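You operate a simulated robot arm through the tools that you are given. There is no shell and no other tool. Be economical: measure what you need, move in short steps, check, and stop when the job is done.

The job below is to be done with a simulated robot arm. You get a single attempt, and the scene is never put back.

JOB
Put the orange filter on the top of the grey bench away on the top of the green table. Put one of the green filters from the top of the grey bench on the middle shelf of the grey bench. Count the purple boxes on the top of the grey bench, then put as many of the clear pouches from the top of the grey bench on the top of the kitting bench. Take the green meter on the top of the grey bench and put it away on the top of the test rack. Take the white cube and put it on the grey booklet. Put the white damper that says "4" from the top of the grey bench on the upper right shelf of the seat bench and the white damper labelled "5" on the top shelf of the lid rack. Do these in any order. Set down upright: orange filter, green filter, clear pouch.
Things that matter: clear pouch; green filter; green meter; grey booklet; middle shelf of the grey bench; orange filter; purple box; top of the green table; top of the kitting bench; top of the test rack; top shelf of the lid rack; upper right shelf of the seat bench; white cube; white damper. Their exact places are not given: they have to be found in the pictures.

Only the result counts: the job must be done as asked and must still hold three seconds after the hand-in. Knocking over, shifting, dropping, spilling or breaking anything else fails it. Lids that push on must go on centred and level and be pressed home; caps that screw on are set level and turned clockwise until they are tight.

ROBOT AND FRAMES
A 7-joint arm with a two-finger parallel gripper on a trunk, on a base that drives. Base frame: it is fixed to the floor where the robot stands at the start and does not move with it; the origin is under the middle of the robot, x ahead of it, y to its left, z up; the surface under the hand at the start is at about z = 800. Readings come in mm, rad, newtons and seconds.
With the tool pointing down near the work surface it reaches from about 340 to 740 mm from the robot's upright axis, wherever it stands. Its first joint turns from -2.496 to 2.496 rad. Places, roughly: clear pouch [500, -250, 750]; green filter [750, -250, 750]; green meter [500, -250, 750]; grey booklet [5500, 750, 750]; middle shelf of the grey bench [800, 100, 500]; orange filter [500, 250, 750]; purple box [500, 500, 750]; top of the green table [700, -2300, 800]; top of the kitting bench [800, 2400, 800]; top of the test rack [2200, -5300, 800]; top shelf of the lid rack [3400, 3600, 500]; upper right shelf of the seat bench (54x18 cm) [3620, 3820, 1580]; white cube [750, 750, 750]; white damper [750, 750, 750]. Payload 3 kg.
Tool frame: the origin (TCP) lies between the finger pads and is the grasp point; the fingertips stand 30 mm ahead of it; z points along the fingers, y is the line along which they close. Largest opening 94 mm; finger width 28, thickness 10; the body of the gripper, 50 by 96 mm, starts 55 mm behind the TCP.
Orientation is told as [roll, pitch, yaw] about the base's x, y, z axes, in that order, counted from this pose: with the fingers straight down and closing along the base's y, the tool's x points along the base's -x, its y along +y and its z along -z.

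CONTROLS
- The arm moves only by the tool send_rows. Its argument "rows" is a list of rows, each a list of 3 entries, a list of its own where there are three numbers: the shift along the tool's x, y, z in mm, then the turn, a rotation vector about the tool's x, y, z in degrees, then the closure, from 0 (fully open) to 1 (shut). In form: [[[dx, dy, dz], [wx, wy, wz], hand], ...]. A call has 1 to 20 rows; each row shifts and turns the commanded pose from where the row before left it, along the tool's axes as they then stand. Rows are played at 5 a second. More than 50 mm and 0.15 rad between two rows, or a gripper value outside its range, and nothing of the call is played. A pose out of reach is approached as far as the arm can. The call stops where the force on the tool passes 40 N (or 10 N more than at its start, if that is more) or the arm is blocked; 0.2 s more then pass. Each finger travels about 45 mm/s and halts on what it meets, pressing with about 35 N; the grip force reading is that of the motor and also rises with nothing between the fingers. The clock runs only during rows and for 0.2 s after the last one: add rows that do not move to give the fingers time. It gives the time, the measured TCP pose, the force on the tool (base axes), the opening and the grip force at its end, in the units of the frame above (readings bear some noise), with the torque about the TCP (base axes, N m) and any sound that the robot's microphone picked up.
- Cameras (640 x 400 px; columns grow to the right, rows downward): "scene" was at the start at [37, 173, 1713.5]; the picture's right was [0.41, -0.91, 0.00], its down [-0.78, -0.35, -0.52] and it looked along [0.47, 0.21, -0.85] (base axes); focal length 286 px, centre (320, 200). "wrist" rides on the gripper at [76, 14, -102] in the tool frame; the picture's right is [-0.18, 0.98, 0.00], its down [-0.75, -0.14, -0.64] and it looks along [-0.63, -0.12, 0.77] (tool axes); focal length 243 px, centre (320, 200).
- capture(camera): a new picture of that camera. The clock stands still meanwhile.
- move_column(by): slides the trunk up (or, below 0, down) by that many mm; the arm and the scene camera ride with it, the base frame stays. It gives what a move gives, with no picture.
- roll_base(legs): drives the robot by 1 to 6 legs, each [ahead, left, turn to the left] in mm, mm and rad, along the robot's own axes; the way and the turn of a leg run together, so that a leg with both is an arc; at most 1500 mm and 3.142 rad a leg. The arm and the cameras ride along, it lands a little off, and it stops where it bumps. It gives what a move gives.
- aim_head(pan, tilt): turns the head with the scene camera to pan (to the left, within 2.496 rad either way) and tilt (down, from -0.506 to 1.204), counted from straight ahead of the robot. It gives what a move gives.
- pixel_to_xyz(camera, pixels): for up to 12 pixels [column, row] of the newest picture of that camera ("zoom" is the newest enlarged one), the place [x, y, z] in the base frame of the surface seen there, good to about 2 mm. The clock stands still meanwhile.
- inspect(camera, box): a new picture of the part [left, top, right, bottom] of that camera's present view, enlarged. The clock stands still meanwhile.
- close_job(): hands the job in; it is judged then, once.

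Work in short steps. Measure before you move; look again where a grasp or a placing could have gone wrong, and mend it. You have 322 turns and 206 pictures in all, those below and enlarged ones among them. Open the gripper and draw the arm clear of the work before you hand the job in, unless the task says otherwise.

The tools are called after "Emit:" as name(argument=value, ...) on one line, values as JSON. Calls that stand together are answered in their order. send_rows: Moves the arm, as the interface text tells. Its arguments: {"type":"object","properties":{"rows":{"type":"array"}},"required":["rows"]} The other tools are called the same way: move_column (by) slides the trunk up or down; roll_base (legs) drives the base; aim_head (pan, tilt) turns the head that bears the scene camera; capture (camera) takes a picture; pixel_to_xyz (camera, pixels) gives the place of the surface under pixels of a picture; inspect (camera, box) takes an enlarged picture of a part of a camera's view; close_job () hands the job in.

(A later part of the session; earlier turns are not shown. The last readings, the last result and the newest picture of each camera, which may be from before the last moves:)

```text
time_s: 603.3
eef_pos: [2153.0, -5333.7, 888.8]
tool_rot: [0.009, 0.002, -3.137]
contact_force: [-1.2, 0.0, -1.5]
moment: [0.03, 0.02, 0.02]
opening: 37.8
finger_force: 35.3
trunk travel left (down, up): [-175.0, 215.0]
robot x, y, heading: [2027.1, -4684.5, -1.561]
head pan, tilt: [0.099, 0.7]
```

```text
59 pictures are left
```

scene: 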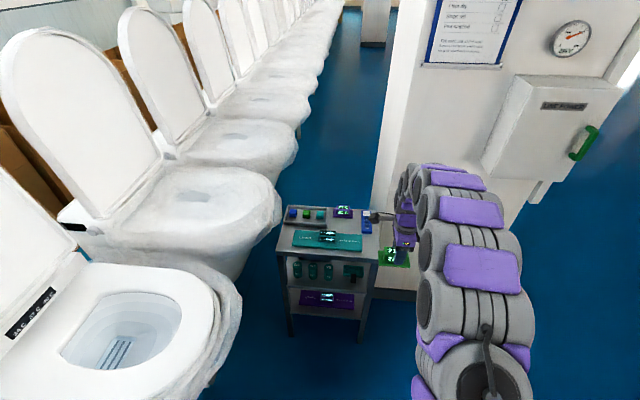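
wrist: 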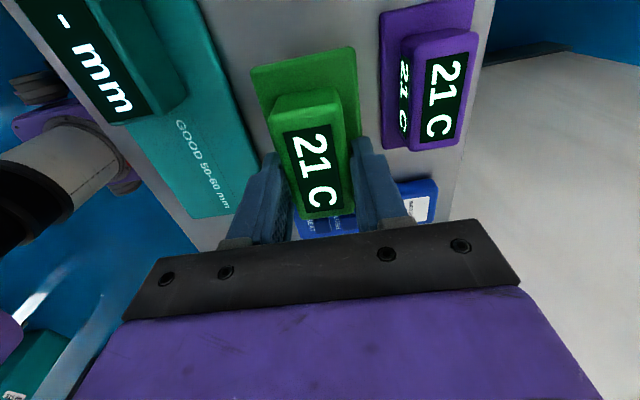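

Well centred between the teal plate and the purple meter. I lower to contact.

Emit:
send_rows(rows=[[[0, 0, 30], [0, 0, 0], 0.72], [[0, 0, 10], [0, 0, 0], 0.72], [[0, 0, 2], [0, 0, 0], 0.72], [[0, 0, 0], [0, 0, 0], 0.72]])

Emit:
send_rows(rows=[[[0, 0, 1], [0, 0, 0], 0.72], [[0, 0, 1], [0, 0, 0], 0.72], [[0, 0, 0], [0, 0, 0], 0.72]])

Emit:
send_rows(rows=[[[0, 0, 1], [0, 0, 0], 0.72], [[0, 0, 0], [0, 0, 0], 0.72]])

```text
time_s: 604.3
eef_pos: [2153.3, -5335.0, 847.4]
tool_rot: [0.011, 0.001, -3.138]
contact_force: [0.7, -0.7, -1.2]
moment: [-0.02, 0.01, -0.03]
opening: 38.0
finger_force: 34.7
trunk travel left (down, up): [-175.0, 215.0]
robot x, y, heading: [2026.3, -4682.3, -1.566]
head pan, tilt: [0.099, 0.7]
```

```text
time_s: 605.1
eef_pos: [2154.0, -5334.7, 845.9]
tool_rot: [0.01, 0.001, -3.138]
contact_force: [-0.6, 0.6, -1.1]
moment: [0.0, -0.01, -0.01]
opening: 37.9
finger_force: 35.0
trunk travel left (down, up): [-175.0, 215.0]
robot x, y, heading: [2025.6, -4684.8, -1.559]
head pan, tilt: [0.099, 0.7]
```

```text
time_s: 605.7
eef_pos: [2153.0, -5333.9, 845.7]
tool_rot: [0.012, 0.001, -3.137]
contact_force: [-0.2, -0.7, -2.0]
moment: [0.02, 0.0, 0.02]
opening: 37.7
finger_force: 35.3
trunk travel left (down, up): [-175.0, 215.0]
robot x, y, heading: [2028.1, -4681.6, -1.56]
head pan, tilt: [0.099, 0.7]
```

Emit:
send_rows(rows=[[[0, 0, 1], [0, 0, 0], 0.72], [[0, 0, 0], [0, 0, 0], 0.72]])

Emit:
send_rows(rows=[[[0, 0, 1], [0, 0, 0], 0.72], [[0, 0, 0], [0, 0, 0], 0.72]])

Emit:
send_rows(rows=[[[0, 0, 1], [0, 0, 0], 0.72], [[0, 0, 0], [0, 0, 0], 0.72]])

```text
time_s: 606.3
eef_pos: [2152.5, -5335.2, 844.6]
tool_rot: [0.01, 0.001, -3.139]
contact_force: [0.3, -1.1, 2.3]
moment: [0.12, -0.23, 0.0]
opening: 37.8
finger_force: 35.0
trunk travel left (down, up): [-175.0, 215.0]
robot x, y, heading: [2026.3, -4682.8, -1.56]
head pan, tilt: [0.099, 0.7]
```

```text
time_s: 606.9
eef_pos: [2153.5, -5335.6, 845.0]
tool_rot: [0.011, 0.001, -3.14]
contact_force: [2.2, -0.7, 11.2]
moment: [0.35, -0.7, -0.05]
opening: 38.0
finger_force: 35.1
trunk travel left (down, up): [-175.0, 215.0]
robot x, y, heading: [2029.0, -4683.3, -1.561]
head pan, tilt: [0.099, 0.7]
```

```text
time_s: 607.5
eef_pos: [2152.0, -5335.5, 843.1]
tool_rot: [0.013, 0.002, -3.14]
contact_force: [1.0, -6.8, 14.8]
moment: [-0.09, -0.97, -0.27]
opening: 38.1
finger_force: 34.7
trunk travel left (down, up): [-175.0, 215.0]
robot x, y, heading: [2029.2, -4684.4, -1.565]
head pan, tilt: [0.099, 0.7]
```

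Emit:
send_rows(rows=[[[0, 0, -1.8], [0, 0, 0], 0.7], [[0, 0, 0], [0, 0, 0], 0.6], [[0, 0, 0], [0, 0, 0], 0.5], [[0, 0, 0], [0, 0, 0], 0.48], [[0, 0, 0], [0, 0, 0], 0.48], [[0, 0, -20], [0, 0, 0], 0.48], [[0, 0, -30], [0, 0, 0], 0.48], [[0, 0, -45], [0, 0, 0], 0.3], [[0, 0, -45], [0, 0, 0], 0], [[0, 0, -45], [0, 0, 0], 0], [[0, 0, -40], [0, 0, 0], 0], [[0, 0, 0], [0, 0, 0], 0]])

Emit:
capture(camera="wrist")

```text
time_s: 610.1
eef_pos: [2149.8, -5328.9, 1069.6]
tool_rot: [0.009, 0.001, -3.138]
contact_force: [0.1, 0.3, 0.4]
moment: [-0.01, 0.0, 0.0]
opening: 93.9
finger_force: 0.0
trunk travel left (down, up): [-175.0, 215.0]
robot x, y, heading: [2027.5, -4684.6, -1.563]
head pan, tilt: [0.099, 0.7]
```

```text
58 pictures are left
```

wrist: 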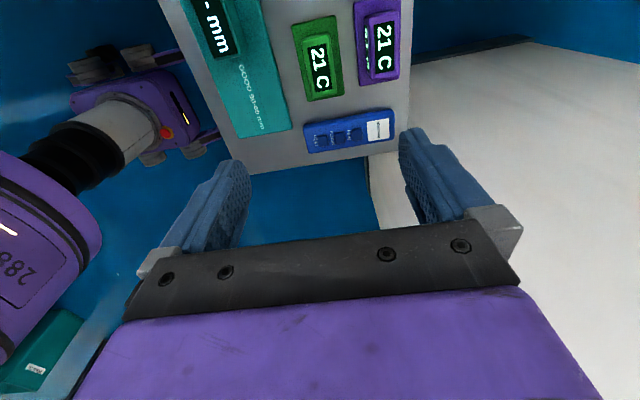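

The meter stands on the test rack, neighbours untouched. Now back to the front of the grey bench for the white cube, keeping y≈−3100 in the passage.

Emit:
roll_base(legs=[[-800, 0, -0.008], [-785, 0, 0], [0, -1280, 0], [0, -1280, 0]])

```text
time_s: 630.4
eef_pos: [-471.9, -3771.2, 1069.2]
tool_rot: [0.01, 0.003, 3.132]
contact_force: [-0.2, -0.4, -0.4]
moment: [-0.03, -0.01, 0.02]
opening: 93.9
finger_force: 0.0
trunk travel left (down, up): [-175.0, 215.0]
robot x, y, heading: [-590.8, -3122.1, -1.573]
head pan, tilt: [0.099, 0.7]
```

Emit:
roll_base(legs=[[0, -1250, 0], [0, -1250, 0], [-1100, 0, 0], [-1100, 0, 0], [0, 0, 1.573]])

```text
time_s: 656.9
eef_pos: [-2443.6, -815.9, 1070.9]
tool_rot: [0.012, 0.001, -1.607]
contact_force: [-0.3, 0.3, -0.6]
moment: [-0.02, -0.01, 0.01]
opening: 93.8
finger_force: 0.1
trunk travel left (down, up): [-175.0, 215.0]
robot x, y, heading: [-3090.8, -911.9, -0.031]
head pan, tilt: [0.099, 0.7]
```

Emit:
roll_base(legs=[[0, 0, 0.031], [1300, 760, 0], [1300, 760, 0]])

Emit:
aim_head(pan=0.0, tilt=0.7)

Emit:
capture(camera="scene")

```text
refused: leg 2 is longer than a leg can be; nothing moved
```

```text
time_s: 657.6
eef_pos: [-2447.0, -815.8, 1071.4]
tool_rot: [0.014, 0.002, -1.608]
contact_force: [0.3, -0.1, 0.2]
moment: [0.01, 0.0, 0.01]
opening: 94.2
finger_force: 0.1
trunk travel left (down, up): [-175.0, 215.0]
robot x, y, heading: [-3089.4, -909.8, -0.036]
head pan, tilt: [0.0, 0.7]
```

```text
57 pictures are left
```

scene: 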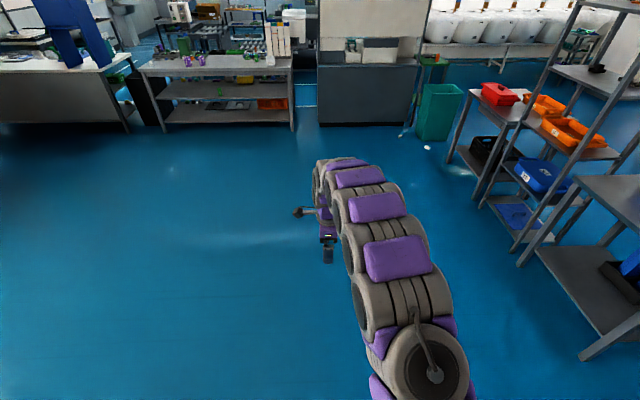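

Emit:
roll_base(legs=[[0, 0, 0.035], [1200, 760, 0], [1200, 760, 0]])

Emit:
capture(camera="scene")

```text
time_s: 671.9
eef_pos: [-28.3, 745.1, 1072.3]
tool_rot: [0.014, 0.005, -1.569]
contact_force: [0.2, -0.9, -1.1]
moment: [-0.02, -0.03, -0.02]
opening: 94.0
finger_force: 0.0
trunk travel left (down, up): [-175.0, 215.0]
robot x, y, heading: [-672.5, 624.9, 0.007]
head pan, tilt: [0.0, 0.7]
```

```text
56 pictures are left
```

scene: 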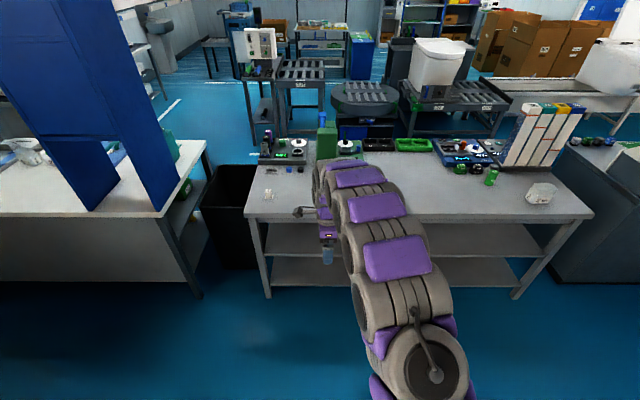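

I drive ahead 700 mm to bring the tool over the cube row.

Emit:
roll_base(legs=[[690, 0, 0]])

Emit:
send_rows(rows=[[[-20, 0, 30], [0, 0, 0], 0], [[0, 0, 30], [0, 0, 0], 0], [[0, 0, 0], [0, 0, 0], 0]])

Emit:
capture(camera="wrist")

```text
time_s: 675.7
eef_pos: [661.7, 757.8, 1074.1]
tool_rot: [0.016, 0.001, -1.561]
contact_force: [0.3, 0.3, -0.1]
moment: [0.0, 0.03, 0.0]
opening: 93.9
finger_force: 0.1
trunk travel left (down, up): [-175.0, 215.0]
robot x, y, heading: [25.4, 631.2, 0.008]
head pan, tilt: [0.0, 0.7]
```

```text
time_s: 676.5
eef_pos: [660.0, 736.1, 1015.2]
tool_rot: [0.018, 0.004, -1.565]
contact_force: [0.5, 0.8, -0.2]
moment: [0.02, -0.02, 0.01]
opening: 94.0
finger_force: 0.1
trunk travel left (down, up): [-175.0, 215.0]
robot x, y, heading: [24.5, 631.3, 0.013]
head pan, tilt: [0.0, 0.7]
```

```text
55 pictures are left
```

wrist: 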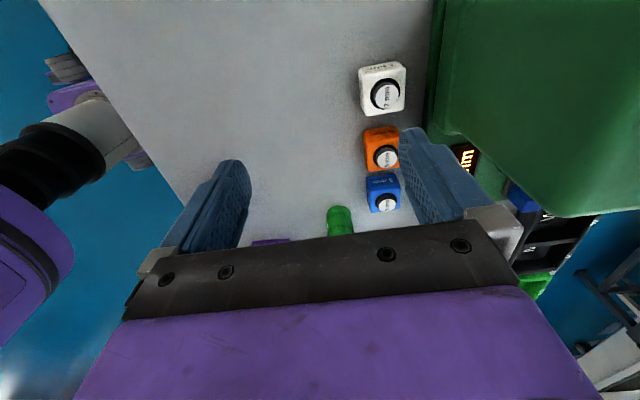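

Emit:
inspect(camera="wrist", box=[340, 45, 440, 145])

Emit:
pixel_to_xyz(camera="wrist", pixels=[[362, 75], [402, 68], [405, 105], [368, 110], [385, 95], [398, 80], [372, 70], [366, 130], [396, 128], [430, 100], [427, 60], [398, 110]])

```text
4.00 times, centred on (390, 95) of wrist
```

zoom: 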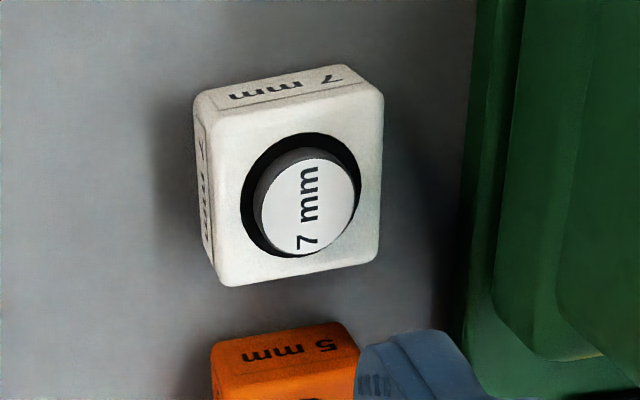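

```text
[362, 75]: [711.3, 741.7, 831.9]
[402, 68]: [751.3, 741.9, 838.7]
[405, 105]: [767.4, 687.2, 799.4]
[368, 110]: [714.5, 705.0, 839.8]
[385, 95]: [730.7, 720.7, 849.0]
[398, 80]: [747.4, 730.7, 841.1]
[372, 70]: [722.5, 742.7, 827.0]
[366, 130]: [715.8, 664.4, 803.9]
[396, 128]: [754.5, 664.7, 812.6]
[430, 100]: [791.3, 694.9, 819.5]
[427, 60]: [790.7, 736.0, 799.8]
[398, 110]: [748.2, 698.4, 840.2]
```

Emit:
pixel_to_xyz(camera="wrist", pixels=[[445, 60], [455, 90], [480, 60], [445, 120], [500, 30], [560, 100]])

Emit:
pixel_to_xyz(camera="zoom", pixels=[[200, 110], [215, 280], [375, 255], [380, 100], [360, 70], [225, 95], [300, 270], [380, 180], [207, 200]])

```text
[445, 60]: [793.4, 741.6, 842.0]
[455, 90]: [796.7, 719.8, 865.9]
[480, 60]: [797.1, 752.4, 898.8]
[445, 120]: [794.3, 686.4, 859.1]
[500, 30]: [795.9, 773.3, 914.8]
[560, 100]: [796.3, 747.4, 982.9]
```

```text
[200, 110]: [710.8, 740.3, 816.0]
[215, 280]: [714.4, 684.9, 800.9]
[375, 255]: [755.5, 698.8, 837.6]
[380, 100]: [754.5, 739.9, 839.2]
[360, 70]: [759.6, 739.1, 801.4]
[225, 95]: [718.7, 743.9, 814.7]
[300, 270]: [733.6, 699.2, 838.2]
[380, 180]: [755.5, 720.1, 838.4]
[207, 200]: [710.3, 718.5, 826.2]
```

The cube is 45 mm wide, x 710–755, y 698–743, with the gauge column face at x≈796. I turn the tool to close along y and tilt it 30° so that the wrist leans away from the column.

Emit:
send_rows(rows=[[[0, 0, 0], [0, 0, -8.15], 0.2], [[0, 0, 0], [0, 0, -8.15], 0.2], [[0, 0, 0], [0, 0, -8.15], 0.2], [[0, 0, 0], [0, 0, -8.15], 0.2], [[0, 0, 0], [0, 0, -8.15], 0.2], [[0, 0, 0], [0, 0, -8.15], 0.2], [[0, 0, 0], [0, 0, -8.15], 0.2], [[0, 0, 0], [0, 0, -8.15], 0.2], [[0, 0, 0], [0, 0, -8.15], 0.2], [[0, 0, 0], [0, 0, -8.15], 0.2], [[0, 0, 0], [0, 0, -8.15], 0.2], [[0, 0, 0], [0, -7.5, 0], 0.2], [[0, 0, 0], [0, -7.5, 0], 0.2], [[0, 0, 0], [0, -7.5, 0], 0.2], [[0, 0, 0], [0, -7.5, 0], 0.2], [[0, 0, 0], [0, 0, 0], 0.2]])

Emit:
capture(camera="wrist")

```text
time_s: 679.9
eef_pos: [661.3, 737.0, 1013.4]
tool_rot: [0.005, -0.545, 0.002]
contact_force: [-0.7, -0.5, -0.9]
moment: [-0.02, -0.01, -0.01]
opening: 75.2
finger_force: 0.2
trunk travel left (down, up): [-175.0, 215.0]
robot x, y, heading: [23.8, 630.6, 0.011]
head pan, tilt: [0.0, 0.7]
```

```text
53 pictures are left
```

wrist: 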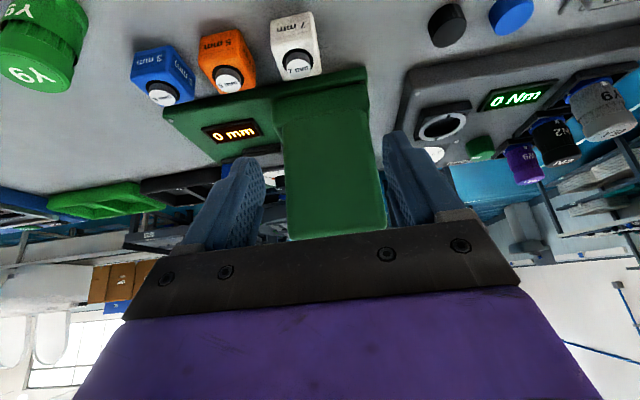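

Emit:
send_rows(rows=[[[5.5, -4, 35.5], [0, 0, 0], 0.3], [[5.5, -4, 35.5], [0, 0, 0], 0.3], [[5.5, -4, 35.5], [0, 0, 0], 0.3], [[5.5, -4, 35.5], [0, 0, 0], 0.3], [[0, 0, 0], [0, 0, 0], 0.3]])

Emit:
capture(camera="wrist")

```text
time_s: 681.1
eef_pos: [716.8, 718.3, 877.9]
tool_rot: [0.006, -0.54, 0.001]
contact_force: [0.9, -0.2, -0.2]
moment: [0.0, 0.01, 0.0]
opening: 66.0
finger_force: 0.1
trunk travel left (down, up): [-175.0, 215.0]
robot x, y, heading: [22.4, 633.2, 0.011]
head pan, tilt: [0.0, 0.7]
```

```text
52 pictures are left
```

wrist: 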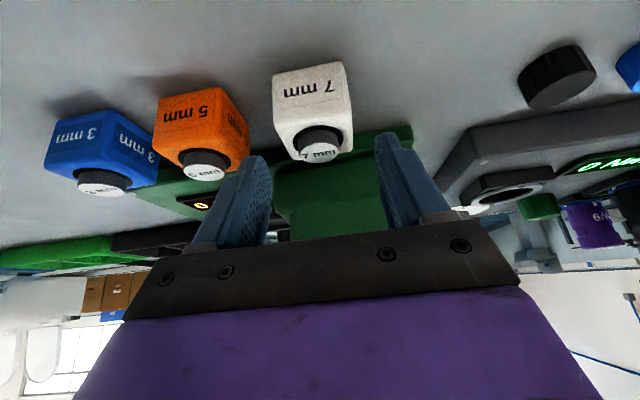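

Emit:
send_rows(rows=[[[3.3, 2.5, 20.8], [0, 0, 0], 0.3], [[3.3, 0, 20.8], [0, 0, 0], 0.3], [[0, 0, 0], [0, 0, 0], 0.3]])

Emit:
capture(camera="wrist")

```text
time_s: 681.9
eef_pos: [731.6, 722.5, 842.3]
tool_rot: [0.007, -0.541, 0.0]
contact_force: [0.5, -0.6, 0.2]
moment: [0.02, -0.04, 0.03]
opening: 65.6
finger_force: 0.0
trunk travel left (down, up): [-175.0, 215.0]
robot x, y, heading: [24.9, 630.9, 0.014]
head pan, tilt: [0.0, 0.7]
```

```text
51 pictures are left
```

wrist: 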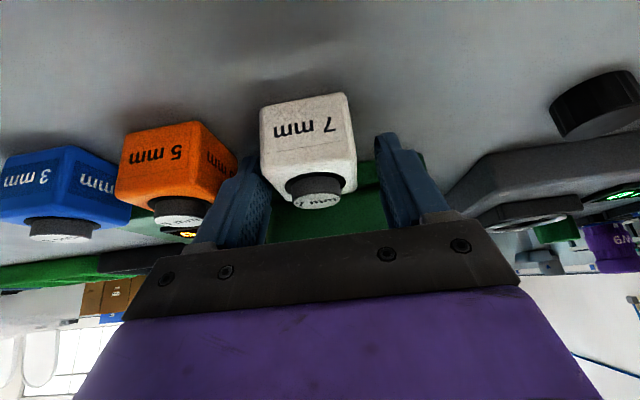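

Emit:
send_rows(rows=[[[0, 0, 0], [0, 0, 0], 0.4], [[0, 0, 0], [0, 0, 0], 0.47], [[0, 0, 0], [0, 0, 0], 0.52], [[0, 0, 0], [0, 0, 0], 0.56], [[0, 0, 0], [0, 0, 0], 0.58], [[0, 0, 0], [0, 0, 0], 0.58]])

Emit:
send_rows(rows=[[[-5, 0, -8.5], [0, 0, 0], 0.6], [[-18, 0, -30], [0, 0, 0], 0.6], [[-22, 0, -38], [0, 0, 0], 0.6], [[-22, 0, -38], [0, 0, 0], 0.6], [[-22, 0, -38], [0, 0, 0], 0.6], [[-22, 0, -38], [0, 0, 0], 0.6], [[0, 0, 0], [0, 0, 0], 0.6]])

Emit:
capture(camera="wrist")

```text
time_s: 683.3
eef_pos: [730.7, 723.2, 842.4]
tool_rot: [0.003, -0.54, 0.002]
contact_force: [-0.5, -0.2, 0.1]
moment: [-0.04, 0.0, -0.03]
opening: 49.5
finger_force: 35.1
trunk travel left (down, up): [-175.0, 215.0]
robot x, y, heading: [26.8, 632.0, 0.013]
head pan, tilt: [0.0, 0.7]
```

```text
time_s: 684.9
eef_pos: [728.7, 722.4, 1060.4]
tool_rot: [0.004, -0.542, 0.002]
contact_force: [-0.7, 0.1, -1.3]
moment: [0.01, 0.01, -0.01]
opening: 49.5
finger_force: 35.1
trunk travel left (down, up): [-175.0, 215.0]
robot x, y, heading: [23.0, 628.8, 0.011]
head pan, tilt: [0.0, 0.7]
```

```text
50 pictures are left
```

wrist: 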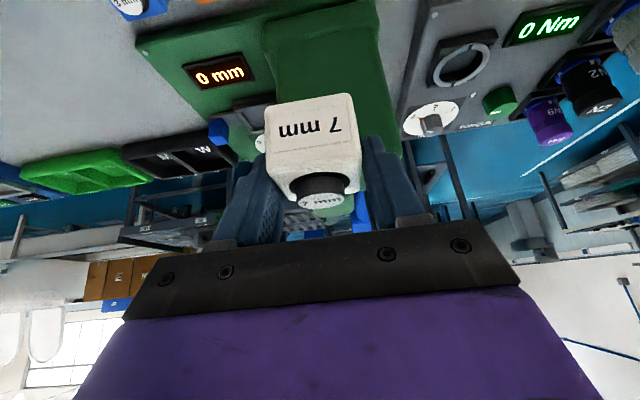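

Held. I start the long way round to the booklet with the cube.

Emit:
roll_base(legs=[[-500, 0, -0.01], [-1300, -700, 0], [-1340, -700, 0]])

Emit:
roll_base(legs=[[0, -1165, 0], [0, -1165, 0]])

```text
refused: leg 3 is longer than a leg can be; nothing moved
```

```text
time_s: 689.5
eef_pos: [741.4, -229.6, 1064.1]
tool_rot: [0.006, -0.548, 0.013]
contact_force: [0.4, -0.3, -1.5]
moment: [0.06, 0.03, 0.01]
opening: 49.4
finger_force: 34.5
trunk travel left (down, up): [-175.0, 215.0]
robot x, y, heading: [39.4, -330.0, 0.014]
head pan, tilt: [0.0, 0.7]
stopped in leg 1: the force on the tool passed its limit at 69 N (the readings are from after the stop); the commanded pose is now the measured one
```

The first call was refused and the second ran from the wrong place; the tool bumped something at (741,−230). I look at once.

Emit:
capture(camera="wrist")

Emit:
capture(camera="scene")

```text
49 pictures are left
```

wrist: 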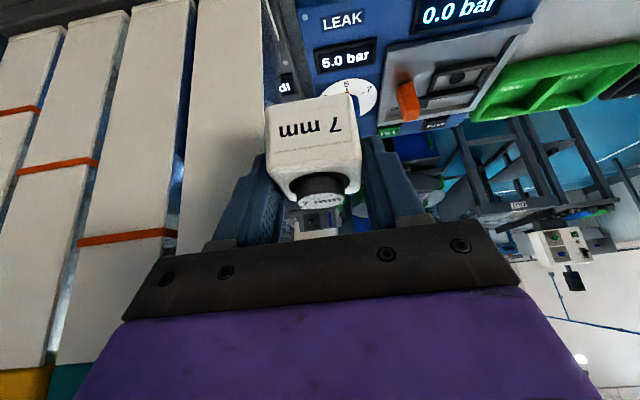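

```text
48 pictures are left
```

scene: 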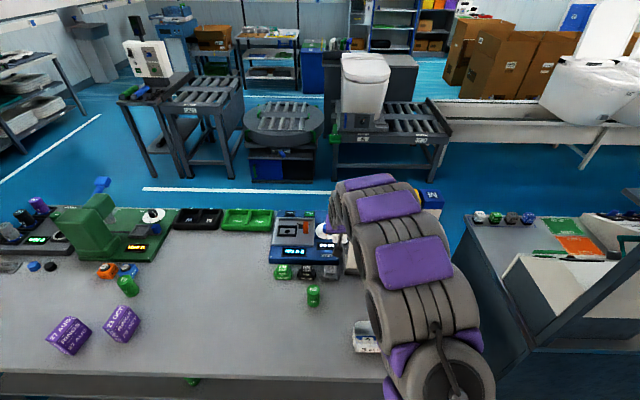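

The hand leans on the bar rack. I move straight back left 150 mm and inspect the rack.

Emit:
roll_base(legs=[[0, 150, 0]])

Emit:
capture(camera="wrist")

Emit:
capture(camera="scene")

```text
time_s: 690.9
eef_pos: [737.0, -86.5, 1065.0]
tool_rot: [0.015, -0.547, 0.01]
contact_force: [-0.3, -0.8, -1.0]
moment: [0.02, 0.01, -0.02]
opening: 49.4
finger_force: 35.0
trunk travel left (down, up): [-175.0, 215.0]
robot x, y, heading: [39.0, -179.4, 0.031]
head pan, tilt: [0.0, 0.7]
```

```text
47 pictures are left
```

wrist: 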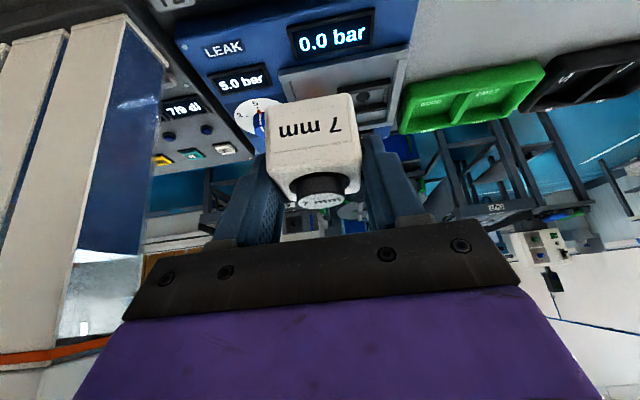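

```text
46 pictures are left
```

scene: 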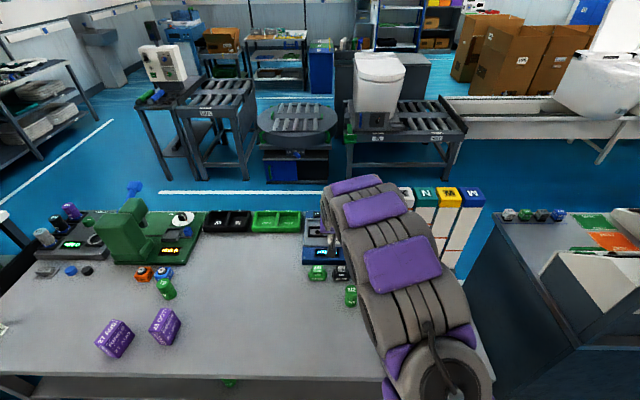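

The rack seems to stand as before. To verify it did not shift I reproduce my first viewpoint (robot at 0,0, head 0.25/0.9) and compare.

Emit:
roll_base(legs=[[-35, 180, -0.03]])

Emit:
aim_head(pan=0.25, tilt=0.9)

Emit:
capture(camera="scene")

```text
time_s: 692.4
eef_pos: [702.2, 74.1, 1066.6]
tool_rot: [0.014, -0.551, -0.024]
contact_force: [0.4, -0.7, -1.5]
moment: [0.06, 0.06, -0.02]
opening: 49.3
finger_force: 35.0
trunk travel left (down, up): [-175.0, 215.0]
robot x, y, heading: [-3.3, 1.7, -0.008]
head pan, tilt: [0.0, 0.7]
```

```text
time_s: 693.2
eef_pos: [700.3, 76.1, 1067.8]
tool_rot: [0.01, -0.553, -0.023]
contact_force: [0.5, -0.4, -1.9]
moment: [0.04, 0.01, 0.02]
opening: 49.1
finger_force: 34.9
trunk travel left (down, up): [-175.0, 215.0]
robot x, y, heading: [2.5, -1.4, -0.006]
head pan, tilt: [0.25, 0.901]
```

```text
45 pictures are left
```

scene: 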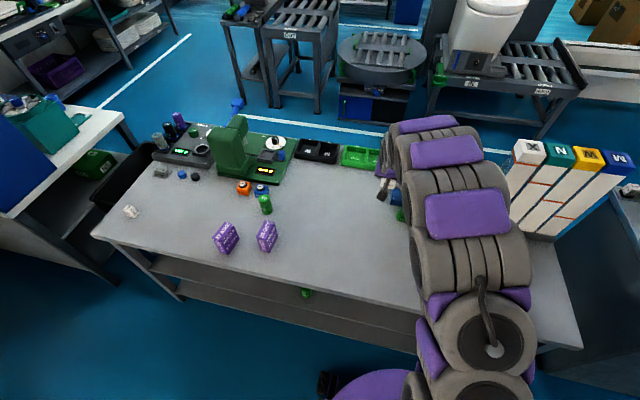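

Relative to everything else the rack sits where it was. Now the drive, checking each call.

Emit:
roll_base(legs=[[-480, 0, 0.006], [-1300, -440, 0], [-1320, -440, 0]])

```text
time_s: 709.0
eef_pos: [-2408.4, -733.1, 1065.9]
tool_rot: [-0.009, -0.552, -0.039]
contact_force: [0.1, 0.3, -1.0]
moment: [0.01, 0.0, -0.01]
opening: 49.5
finger_force: 34.7
trunk travel left (down, up): [-175.0, 215.0]
robot x, y, heading: [-3110.3, -802.2, -0.039]
head pan, tilt: [0.25, 0.901]
```

Emit:
roll_base(legs=[[-60, 0, 0.039], [0, -1150, 0], [0, -1150, 0]])

```text
time_s: 720.9
eef_pos: [-2437.2, -2992.6, 1066.3]
tool_rot: [-0.009, -0.555, 0.018]
contact_force: [-0.8, -0.6, -1.0]
moment: [0.04, 0.02, 0.0]
opening: 49.2
finger_force: 34.9
trunk travel left (down, up): [-175.0, 215.0]
robot x, y, heading: [-3130.8, -3105.1, 0.019]
head pan, tilt: [0.25, 0.901]
```

Emit:
roll_base(legs=[[0, 0, -0.03], [1250, -30, 0], [1250, -30, 0]])

```text
time_s: 733.5
eef_pos: [70.1, -3097.9, 1067.9]
tool_rot: [-0.007, -0.556, 0.003]
contact_force: [0.7, -0.1, -1.3]
moment: [-0.02, -0.02, 0.05]
opening: 49.6
finger_force: 35.3
trunk travel left (down, up): [-175.0, 215.0]
robot x, y, heading: [-624.7, -3199.0, 0.014]
head pan, tilt: [0.25, 0.901]
```

Emit:
roll_base(legs=[[400, 110, -0.014], [1000, 0, 0], [1000, 0, 0]])

```text
time_s: 745.6
eef_pos: [2452.2, -2965.3, 1069.6]
tool_rot: [-0.008, -0.558, 0.013]
contact_force: [0.2, -0.2, -1.5]
moment: [-0.01, 0.03, 0.01]
opening: 49.3
finger_force: 35.2
trunk travel left (down, up): [-175.0, 215.0]
robot x, y, heading: [1762.7, -3077.6, 0.018]
head pan, tilt: [0.25, 0.901]
```

Emit:
roll_base(legs=[[0, 0, 1.55], [1345, 0, 0], [1345, 0, 0]])

```text
time_s: 762.1
eef_pos: [1773.1, 253.9, 1070.7]
tool_rot: [-0.007, -0.56, 1.515]
contact_force: [0.5, 0.2, -1.5]
moment: [0.01, 0.02, 0.02]
opening: 49.6
finger_force: 35.5
trunk travel left (down, up): [-175.0, 215.0]
robot x, y, heading: [1836.5, -442.6, 1.521]
head pan, tilt: [0.25, 0.901]
```

Emit:
roll_base(legs=[[0, 0, 0.05], [1375, 0, 0], [1375, 0, 0]])

Emit:
aim_head(pan=-1.6, tilt=0.3)

Emit:
capture(camera="scene")

```text
time_s: 775.8
eef_pos: [1761.2, 2980.0, 1072.7]
tool_rot: [-0.007, -0.563, 1.557]
contact_force: [0.4, 0.9, -1.6]
moment: [0.01, 0.03, 0.02]
opening: 49.8
finger_force: 35.5
trunk travel left (down, up): [-175.0, 215.0]
robot x, y, heading: [1853.9, 2289.3, 1.559]
head pan, tilt: [0.25, 0.901]
```

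```text
time_s: 777.6
eef_pos: [1763.1, 2978.9, 1073.7]
tool_rot: [-0.007, -0.564, 1.555]
contact_force: [-1.2, -0.2, -1.5]
moment: [-0.04, -0.01, -0.03]
opening: 49.6
finger_force: 34.9
trunk travel left (down, up): [-175.0, 215.0]
robot x, y, heading: [1852.6, 2291.2, 1.558]
head pan, tilt: [-1.6, 0.3]
```

```text
44 pictures are left
```

scene: 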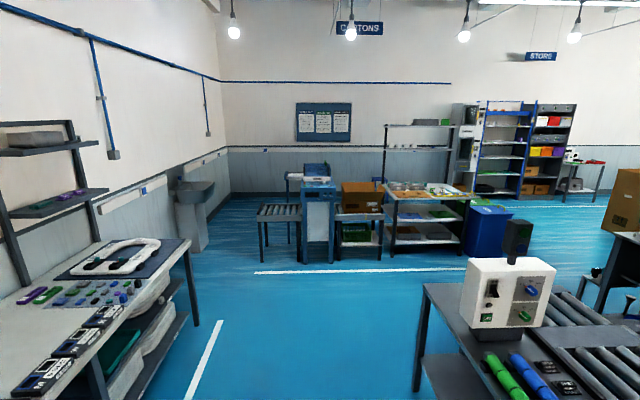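

Emit:
pixel_to_xyz(camera="scene", pixels=[[425, 190], [395, 187], [460, 190], [470, 195], [360, 185], [318, 180], [490, 210], [430, 262], [300, 262], [580, 175], [385, 255], [465, 250]])

Emit:
inspect(camera="scene", box=[330, 150, 620, 280])

```text
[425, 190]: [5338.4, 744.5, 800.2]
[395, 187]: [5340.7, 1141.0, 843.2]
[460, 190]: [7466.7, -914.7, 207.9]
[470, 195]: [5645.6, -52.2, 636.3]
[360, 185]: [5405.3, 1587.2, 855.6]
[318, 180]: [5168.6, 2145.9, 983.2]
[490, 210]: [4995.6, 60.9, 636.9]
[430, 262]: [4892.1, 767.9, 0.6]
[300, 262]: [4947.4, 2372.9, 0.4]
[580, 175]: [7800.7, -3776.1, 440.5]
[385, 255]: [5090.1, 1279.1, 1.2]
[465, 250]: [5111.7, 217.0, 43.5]
```

```text
2.21 times, centred on (475, 215) of scene
```

zoom: 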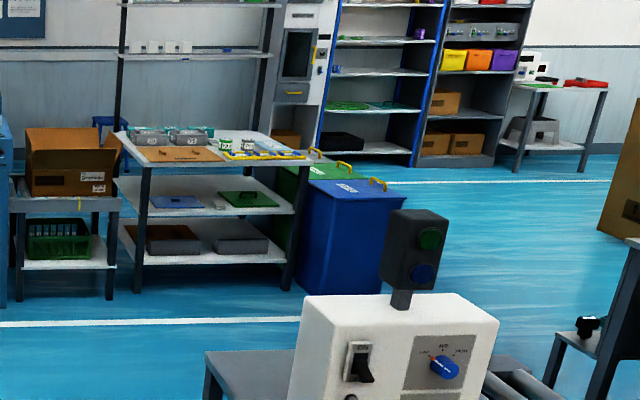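

The packing rack at x 5130–5650, y 250–1280 carries the booklets. I turn to face +x and drive ahead.

Emit:
roll_base(legs=[[0, 0, -1.558], [1100, 0, 0], [1000, 0, 0]])

Emit:
aim_head(pan=-0.7, tilt=0.4)

Emit:
capture(camera="scene")

```text
time_s: 791.8
eef_pos: [4619.5, 2372.0, 1073.8]
tool_rot: [-0.007, -0.564, -0.019]
contact_force: [0.4, 0.1, -1.2]
moment: [0.01, 0.0, -0.03]
opening: 49.4
finger_force: 35.3
trunk travel left (down, up): [-175.0, 215.0]
robot x, y, heading: [3930.1, 2282.7, -0.013]
head pan, tilt: [-1.6, 0.3]
```

```text
time_s: 793.0
eef_pos: [4617.0, 2371.7, 1075.6]
tool_rot: [-0.005, -0.565, -0.02]
contact_force: [-0.3, -0.6, -1.6]
moment: [0.03, 0.02, -0.03]
opening: 49.6
finger_force: 35.0
trunk travel left (down, up): [-175.0, 215.0]
robot x, y, heading: [3934.1, 2287.9, -0.016]
head pan, tilt: [-0.7, 0.4]
```

```text
42 pictures are left
```

scene: 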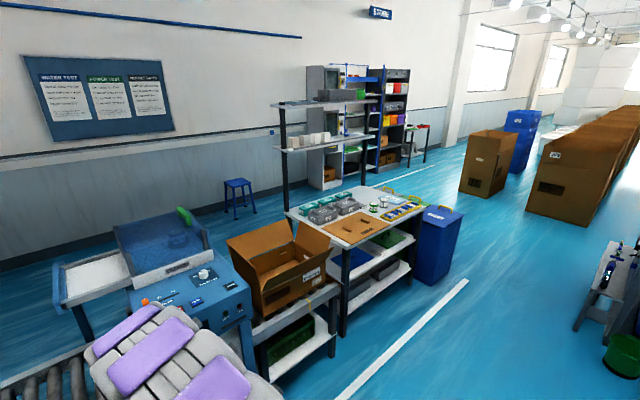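

Emit:
inspect(camera="scene", box=[280, 170, 460, 260])

Emit:
pixel_to_xyz(camera="scene", pixels=[[460, 285], [350, 390], [345, 330], [580, 330], [605, 370], [300, 380], [420, 280], [335, 230], [395, 200]])

```text
3.56 times, centred on (370, 215) of scene
```

zoom: 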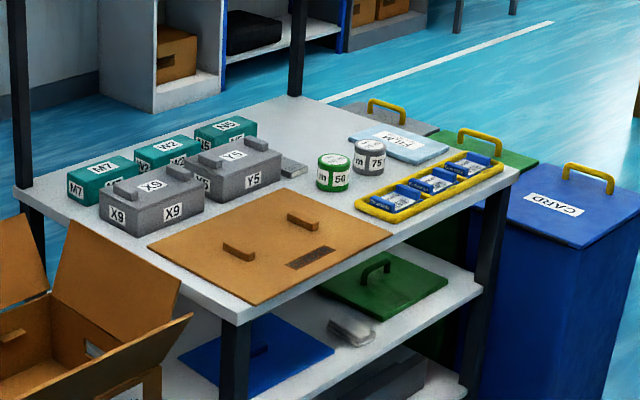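

```text
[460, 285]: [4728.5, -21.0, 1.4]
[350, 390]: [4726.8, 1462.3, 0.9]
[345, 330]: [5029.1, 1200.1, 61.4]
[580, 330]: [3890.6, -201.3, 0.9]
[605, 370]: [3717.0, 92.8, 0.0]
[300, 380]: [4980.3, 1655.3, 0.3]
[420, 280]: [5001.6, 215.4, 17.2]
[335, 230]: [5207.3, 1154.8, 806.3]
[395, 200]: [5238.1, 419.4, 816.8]
```

Emit:
pixel_to_xyz(camera="zoom", pixels=[[292, 168], [283, 162], [302, 172], [350, 330], [335, 190], [215, 320], [515, 170], [270, 150]])

Emit:
roll_base(legs=[[300, 0, 0.015], [0, -1480, 0]])

Emit:
aim_head(pan=0.0, tilt=0.6)

Emit:
capture(camera="scene")

Emit:
capture(camera="wrist")

```text
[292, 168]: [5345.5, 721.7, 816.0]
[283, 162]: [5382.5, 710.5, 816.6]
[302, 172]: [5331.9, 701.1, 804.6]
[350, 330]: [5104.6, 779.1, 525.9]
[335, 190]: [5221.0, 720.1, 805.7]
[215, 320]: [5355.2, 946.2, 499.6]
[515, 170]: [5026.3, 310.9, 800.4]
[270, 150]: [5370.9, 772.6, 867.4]
```

```text
time_s: 801.9
eef_pos: [4905.8, 912.4, 1075.0]
tool_rot: [-0.007, -0.567, -0.011]
contact_force: [1.8, -0.2, -1.1]
moment: [0.03, -0.02, -0.02]
opening: 49.3
finger_force: 34.9
trunk travel left (down, up): [-175.0, 215.0]
robot x, y, heading: [4218.6, 816.8, -0.004]
head pan, tilt: [-0.7, 0.4]
```

```text
time_s: 802.9
eef_pos: [4902.8, 912.5, 1075.2]
tool_rot: [-0.005, -0.568, -0.011]
contact_force: [-0.2, 0.8, -2.8]
moment: [0.01, 0.03, 0.01]
opening: 49.6
finger_force: 34.9
trunk travel left (down, up): [-175.0, 215.0]
robot x, y, heading: [4219.4, 822.9, -0.011]
head pan, tilt: [0.0, 0.6]
```

```text
40 pictures are left
```

scene: 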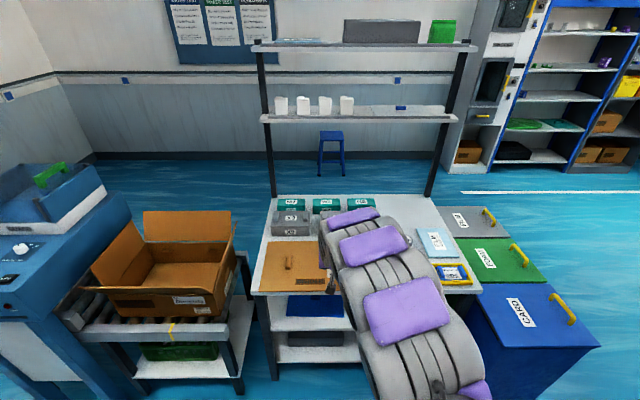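

```text
39 pictures are left
```

wrist: 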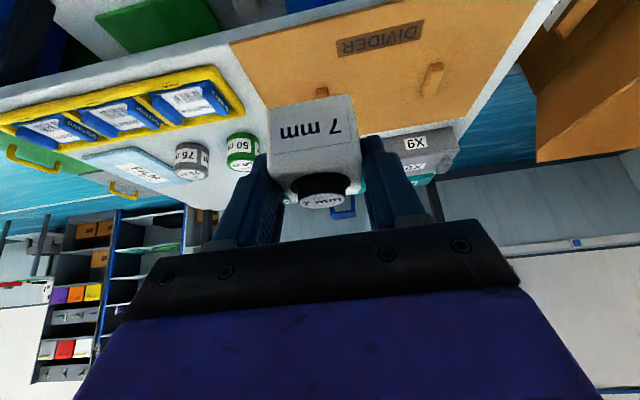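

I shift the tool left 150 mm so that the wrist camera can see the booklet.

Emit:
send_rows(rows=[[[0, 45, 0], [0, 0, 0], 0.6], [[0, 45, 0], [0, 0, 0], 0.6], [[0, 45, 0], [0, 0, 0], 0.6], [[0, 0, 0], [0, 0, 0], 0.6]])

Emit:
inspect(camera="wrist", box=[100, 60, 340, 220])

Emit:
inspect(camera="scene", box=[240, 180, 500, 310])

```text
time_s: 803.9
eef_pos: [4905.4, 1043.8, 1075.5]
tool_rot: [-0.004, -0.567, -0.014]
contact_force: [-0.3, -0.1, -0.6]
moment: [0.01, -0.01, 0.02]
opening: 49.5
finger_force: 35.1
trunk travel left (down, up): [-175.0, 215.0]
robot x, y, heading: [4217.4, 825.0, -0.004]
head pan, tilt: [0.0, 0.6]
```

```text
2.50 times, centred on (220, 140) of wrist
```

zoom: 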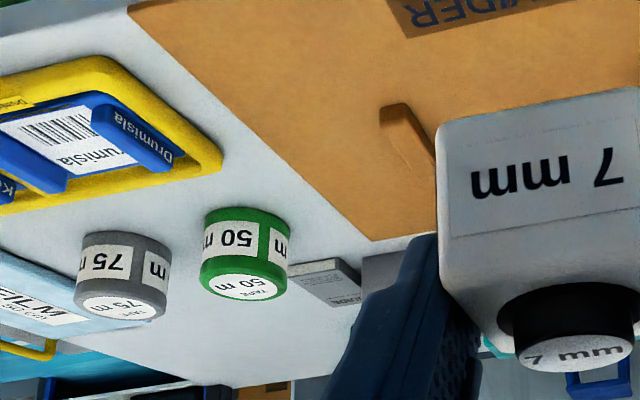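

```text
2.46 times, centred on (370, 245) of scene
```

zoom: 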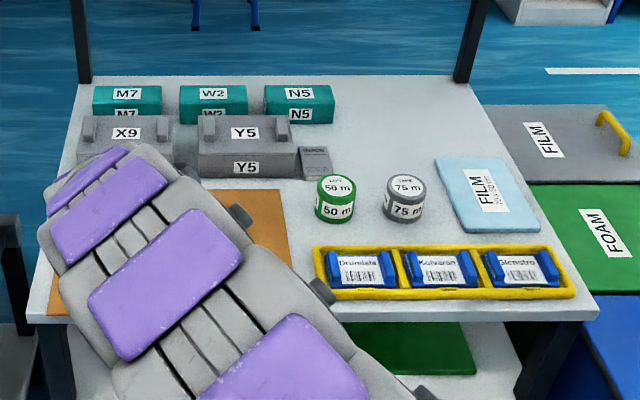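

Booklet seen at zoom (317,163), small and grey. I measure its corners and the neighbours.

Emit:
pixel_to_xyz(camera="zoom", pixels=[[302, 148], [326, 147], [333, 172], [306, 178], [316, 162], [296, 170], [335, 185], [318, 195], [320, 110], [385, 190], [345, 150], [290, 120]])

Emit:
inspect(camera="scene", box=[345, 225, 405, 275])

```text
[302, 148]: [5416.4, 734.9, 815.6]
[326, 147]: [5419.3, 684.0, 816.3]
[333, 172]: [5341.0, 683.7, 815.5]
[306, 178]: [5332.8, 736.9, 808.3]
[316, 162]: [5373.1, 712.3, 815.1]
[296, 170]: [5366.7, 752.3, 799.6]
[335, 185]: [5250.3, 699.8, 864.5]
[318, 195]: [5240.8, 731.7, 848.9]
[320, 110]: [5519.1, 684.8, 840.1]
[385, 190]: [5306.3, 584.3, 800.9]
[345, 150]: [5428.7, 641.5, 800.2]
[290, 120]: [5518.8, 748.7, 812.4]
```

```text
8.00 times, centred on (375, 250) of scene
```

zoom: 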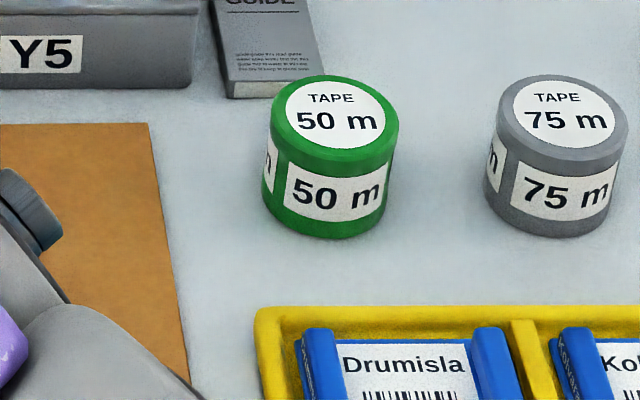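

The booklet ("GUIDE") spans x 5336–5418, y 683–736, top z=815.5; the Y5 box begins beyond y≈752. I bring the tool back, shift the base right and go ahead to bring the cube above it.

Emit:
send_rows(rows=[[[0, -45, 0], [0, 0, 0], 0.6], [[0, -45, 0], [0, 0, 0], 0.6], [[0, -45, 0], [0, 0, 0], 0.6], [[0, 0, 0], [0, 0, 0], 0.6]])

Emit:
roll_base(legs=[[0, -200, 0.005], [400, 0, 0]])

Emit:
capture(camera="wrist")

```text
time_s: 804.9
eef_pos: [4902.5, 911.5, 1077.1]
tool_rot: [-0.005, -0.568, -0.011]
contact_force: [-0.7, -0.4, -2.4]
moment: [0.02, 0.0, -0.02]
opening: 49.5
finger_force: 35.1
trunk travel left (down, up): [-175.0, 215.0]
robot x, y, heading: [4216.7, 821.9, -0.013]
head pan, tilt: [0.0, 0.6]
```

```text
time_s: 808.6
eef_pos: [5305.3, 704.3, 1075.4]
tool_rot: [-0.008, -0.565, -0.012]
contact_force: [-0.5, -0.3, -0.9]
moment: [-0.01, 0.03, -0.02]
opening: 49.6
finger_force: 34.7
trunk travel left (down, up): [-175.0, 215.0]
robot x, y, heading: [4622.7, 617.7, -0.007]
head pan, tilt: [0.0, 0.6]
```

```text
35 pictures are left
```

wrist: 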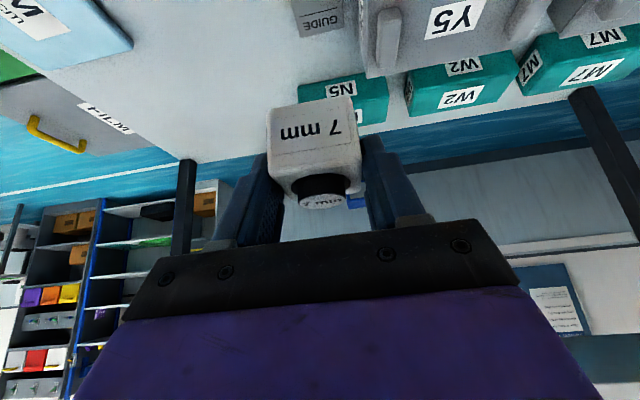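

Emit:
pixel_to_xyz(camera="wrist", pixels=[[297, 15], [340, 12], [344, 28], [300, 35], [360, 30], [364, 60], [366, 75], [350, 40], [320, 20], [370, 40]])

```text
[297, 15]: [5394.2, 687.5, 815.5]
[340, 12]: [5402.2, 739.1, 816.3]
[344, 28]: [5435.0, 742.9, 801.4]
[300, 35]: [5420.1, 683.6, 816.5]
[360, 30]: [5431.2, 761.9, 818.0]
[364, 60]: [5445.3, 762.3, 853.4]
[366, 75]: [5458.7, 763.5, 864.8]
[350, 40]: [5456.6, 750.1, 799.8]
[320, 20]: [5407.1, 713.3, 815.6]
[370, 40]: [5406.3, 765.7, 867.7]
```

Y5's edge is at y=762 — enough room. I roll ahead 70 mm and lower the cube to ~15 mm above the booklet.

Emit:
roll_base(legs=[[70, 0, 0]])

Emit:
send_rows(rows=[[[22, 6, 34.6], [0, 0, 0], 0.6], [[22, 0, 34.6], [0, 0, 0], 0.6], [[22, 0, 34.6], [0, 0, 0], 0.6], [[22, 0, 34.6], [0, 0, 0], 0.6], [[0, 0, 0], [0, 0, 0], 0.6]])

Emit:
capture(camera="wrist")

```text
time_s: 809.6
eef_pos: [5374.5, 704.8, 1076.5]
tool_rot: [-0.009, -0.564, -0.012]
contact_force: [0.0, -0.8, -1.3]
moment: [-0.01, 0.0, -0.04]
opening: 49.5
finger_force: 35.1
trunk travel left (down, up): [-175.0, 215.0]
robot x, y, heading: [4692.5, 610.9, -0.005]
head pan, tilt: [0.0, 0.6]
```

```text
time_s: 810.8
eef_pos: [5369.7, 708.2, 914.3]
tool_rot: [-0.005, -0.569, -0.014]
contact_force: [0.1, 1.0, -1.5]
moment: [0.03, 0.03, -0.02]
opening: 49.6
finger_force: 34.9
trunk travel left (down, up): [-175.0, 215.0]
robot x, y, heading: [4686.6, 614.2, -0.001]
head pan, tilt: [0.0, 0.6]
```

```text
34 pictures are left
```

wrist: 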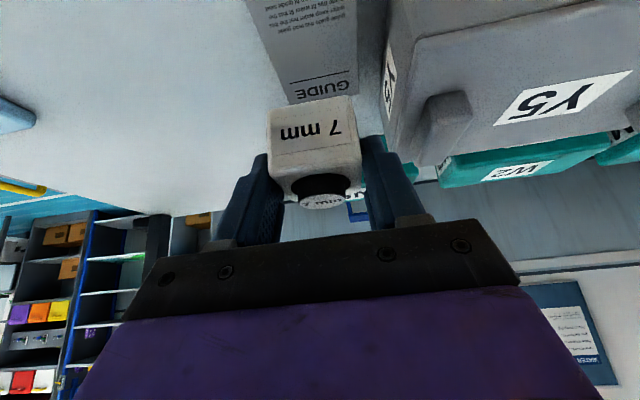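

Emit:
pixel_to_xyz(camera="wrist", pixels=[[285, 90], [265, 40], [354, 60], [357, 85], [270, 115], [355, 105], [310, 125], [388, 60], [340, 92]])

```text
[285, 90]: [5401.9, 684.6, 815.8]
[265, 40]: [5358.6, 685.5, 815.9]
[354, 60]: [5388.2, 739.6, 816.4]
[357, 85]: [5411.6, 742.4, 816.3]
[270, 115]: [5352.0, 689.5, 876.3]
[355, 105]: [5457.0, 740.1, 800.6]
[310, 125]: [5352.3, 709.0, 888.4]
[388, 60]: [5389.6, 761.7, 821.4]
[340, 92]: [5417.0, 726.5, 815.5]
```

Cube centre ≈(5374,710), booklet centre (5378,712): good. I lower on.

Emit:
send_rows(rows=[[[11.5, 1.5, 23], [0, 0, 0], 0.6], [[12, 0, 19], [0, 0, 0], 0.6], [[2, 0, 3.3], [0, 0, 0], 0.6], [[0, 0, 0], [0, 0, 0], 0.6]])

Emit:
send_rows(rows=[[[0.8, 0, 1.3], [0, 0, 0], 0.6], [[0, 0, 0], [0, 0, 0], 0.6]])

```text
time_s: 811.8
eef_pos: [5374.9, 709.7, 861.0]
tool_rot: [-0.007, -0.567, -0.013]
contact_force: [0.4, 0.4, -1.9]
moment: [0.02, 0.0, 0.0]
opening: 49.5
finger_force: 35.5
trunk travel left (down, up): [-175.0, 215.0]
robot x, y, heading: [4690.5, 615.3, -0.009]
head pan, tilt: [0.0, 0.6]
```

```text
time_s: 812.4
eef_pos: [5374.6, 711.5, 859.8]
tool_rot: [-0.007, -0.568, -0.012]
contact_force: [-0.1, -0.6, -1.2]
moment: [-0.02, 0.0, 0.01]
opening: 49.3
finger_force: 34.8
trunk travel left (down, up): [-175.0, 215.0]
robot x, y, heading: [4687.9, 614.2, -0.011]
head pan, tilt: [0.0, 0.6]
```

I correct the 1.5° tilt that built up and lower in 1 mm steps.

Emit:
send_rows(rows=[[[0, 0, 0], [0, 1.4, 0], 0.6], [[0.5, 0, 0.8], [0, 0, 0], 0.6], [[0, 0, 0], [0, 0, 0], 0.6]])

Emit:
send_rows(rows=[[[0.5, 0, 0.85], [0, 0, 0], 0.6], [[0, 0, 0], [0, 0, 0], 0.6]])

Emit:
send_rows(rows=[[[0.5, 0, 0.85], [0, 0, 0], 0.6], [[0, 0, 0], [0, 0, 0], 0.6]])

```text
time_s: 813.2
eef_pos: [5375.5, 710.9, 860.1]
tool_rot: [-0.007, -0.542, -0.013]
contact_force: [1.2, -0.6, -0.8]
moment: [0.0, 0.01, -0.02]
opening: 49.7
finger_force: 34.4
trunk travel left (down, up): [-175.0, 215.0]
robot x, y, heading: [4692.5, 616.4, -0.01]
head pan, tilt: [0.0, 0.6]
```

```text
time_s: 813.8
eef_pos: [5375.7, 710.4, 859.3]
tool_rot: [-0.006, -0.544, -0.013]
contact_force: [0.9, 0.3, -1.7]
moment: [-0.01, 0.0, 0.0]
opening: 49.6
finger_force: 34.9
trunk travel left (down, up): [-175.0, 215.0]
robot x, y, heading: [4686.0, 614.5, -0.008]
head pan, tilt: [0.0, 0.6]
```

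```text
time_s: 814.4
eef_pos: [5375.2, 710.1, 860.2]
tool_rot: [-0.007, -0.544, -0.013]
contact_force: [-0.1, 1.1, 1.0]
moment: [0.1, -0.11, -0.01]
opening: 49.7
finger_force: 35.3
trunk travel left (down, up): [-175.0, 215.0]
robot x, y, heading: [4689.1, 614.8, -0.006]
head pan, tilt: [0.0, 0.6]
```

Emit:
send_rows(rows=[[[0.5, 0, 0.85], [0, 0, 0], 0.6], [[0, 0, 0], [0, 0, 0], 0.6]])

Emit:
send_rows(rows=[[[0.4, 0, 0.6], [0, 0, 0], 0.6], [[0, 0, 0], [0, 0, 0], 0.6]])

```text
time_s: 815.0
eef_pos: [5375.1, 710.6, 858.2]
tool_rot: [-0.007, -0.547, -0.012]
contact_force: [2.0, 0.5, 7.6]
moment: [0.09, -0.31, -0.01]
opening: 49.5
finger_force: 35.1
trunk travel left (down, up): [-175.0, 215.0]
robot x, y, heading: [4688.7, 616.6, -0.01]
head pan, tilt: [0.0, 0.6]
```

```text
time_s: 815.6
eef_pos: [5374.2, 711.6, 858.2]
tool_rot: [-0.009, -0.547, -0.015]
contact_force: [1.9, 1.3, 13.4]
moment: [0.18, -0.36, -0.01]
opening: 49.5
finger_force: 34.9
trunk travel left (down, up): [-175.0, 215.0]
robot x, y, heading: [4692.2, 618.2, -0.014]
head pan, tilt: [0.0, 0.6]
```

Contact. I ease a little, open by a few mm each side, then rise vertically.

Emit:
send_rows(rows=[[[-0.5, 0, -0.8], [0, 0, 0], 0.55], [[0, 0, 0], [0, 0, 0], 0.45], [[0, 0, 0], [0, 0, 0], 0.36], [[0, 0, 0], [0, 0, 0], 0.36], [[0, 0, 0], [0, 0, 0], 0.36]])

Emit:
capture(camera="wrist")

```text
time_s: 816.8
eef_pos: [5374.9, 710.4, 858.1]
tool_rot: [-0.008, -0.543, -0.012]
contact_force: [0.9, -0.2, -0.2]
moment: [0.0, 0.02, 0.0]
opening: 60.1
finger_force: 0.0
trunk travel left (down, up): [-175.0, 215.0]
robot x, y, heading: [4689.1, 612.0, -0.007]
head pan, tilt: [0.0, 0.6]
```

```text
33 pictures are left
```

wrist: 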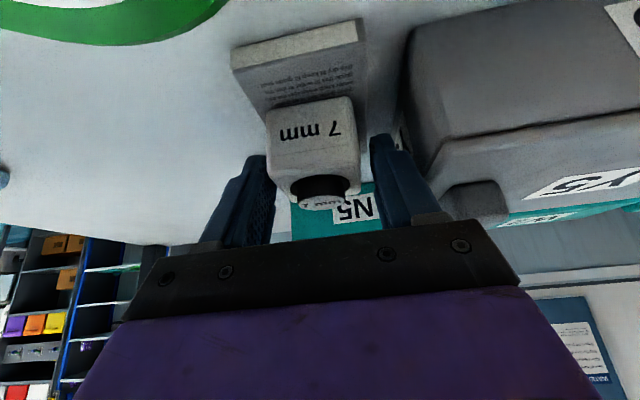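

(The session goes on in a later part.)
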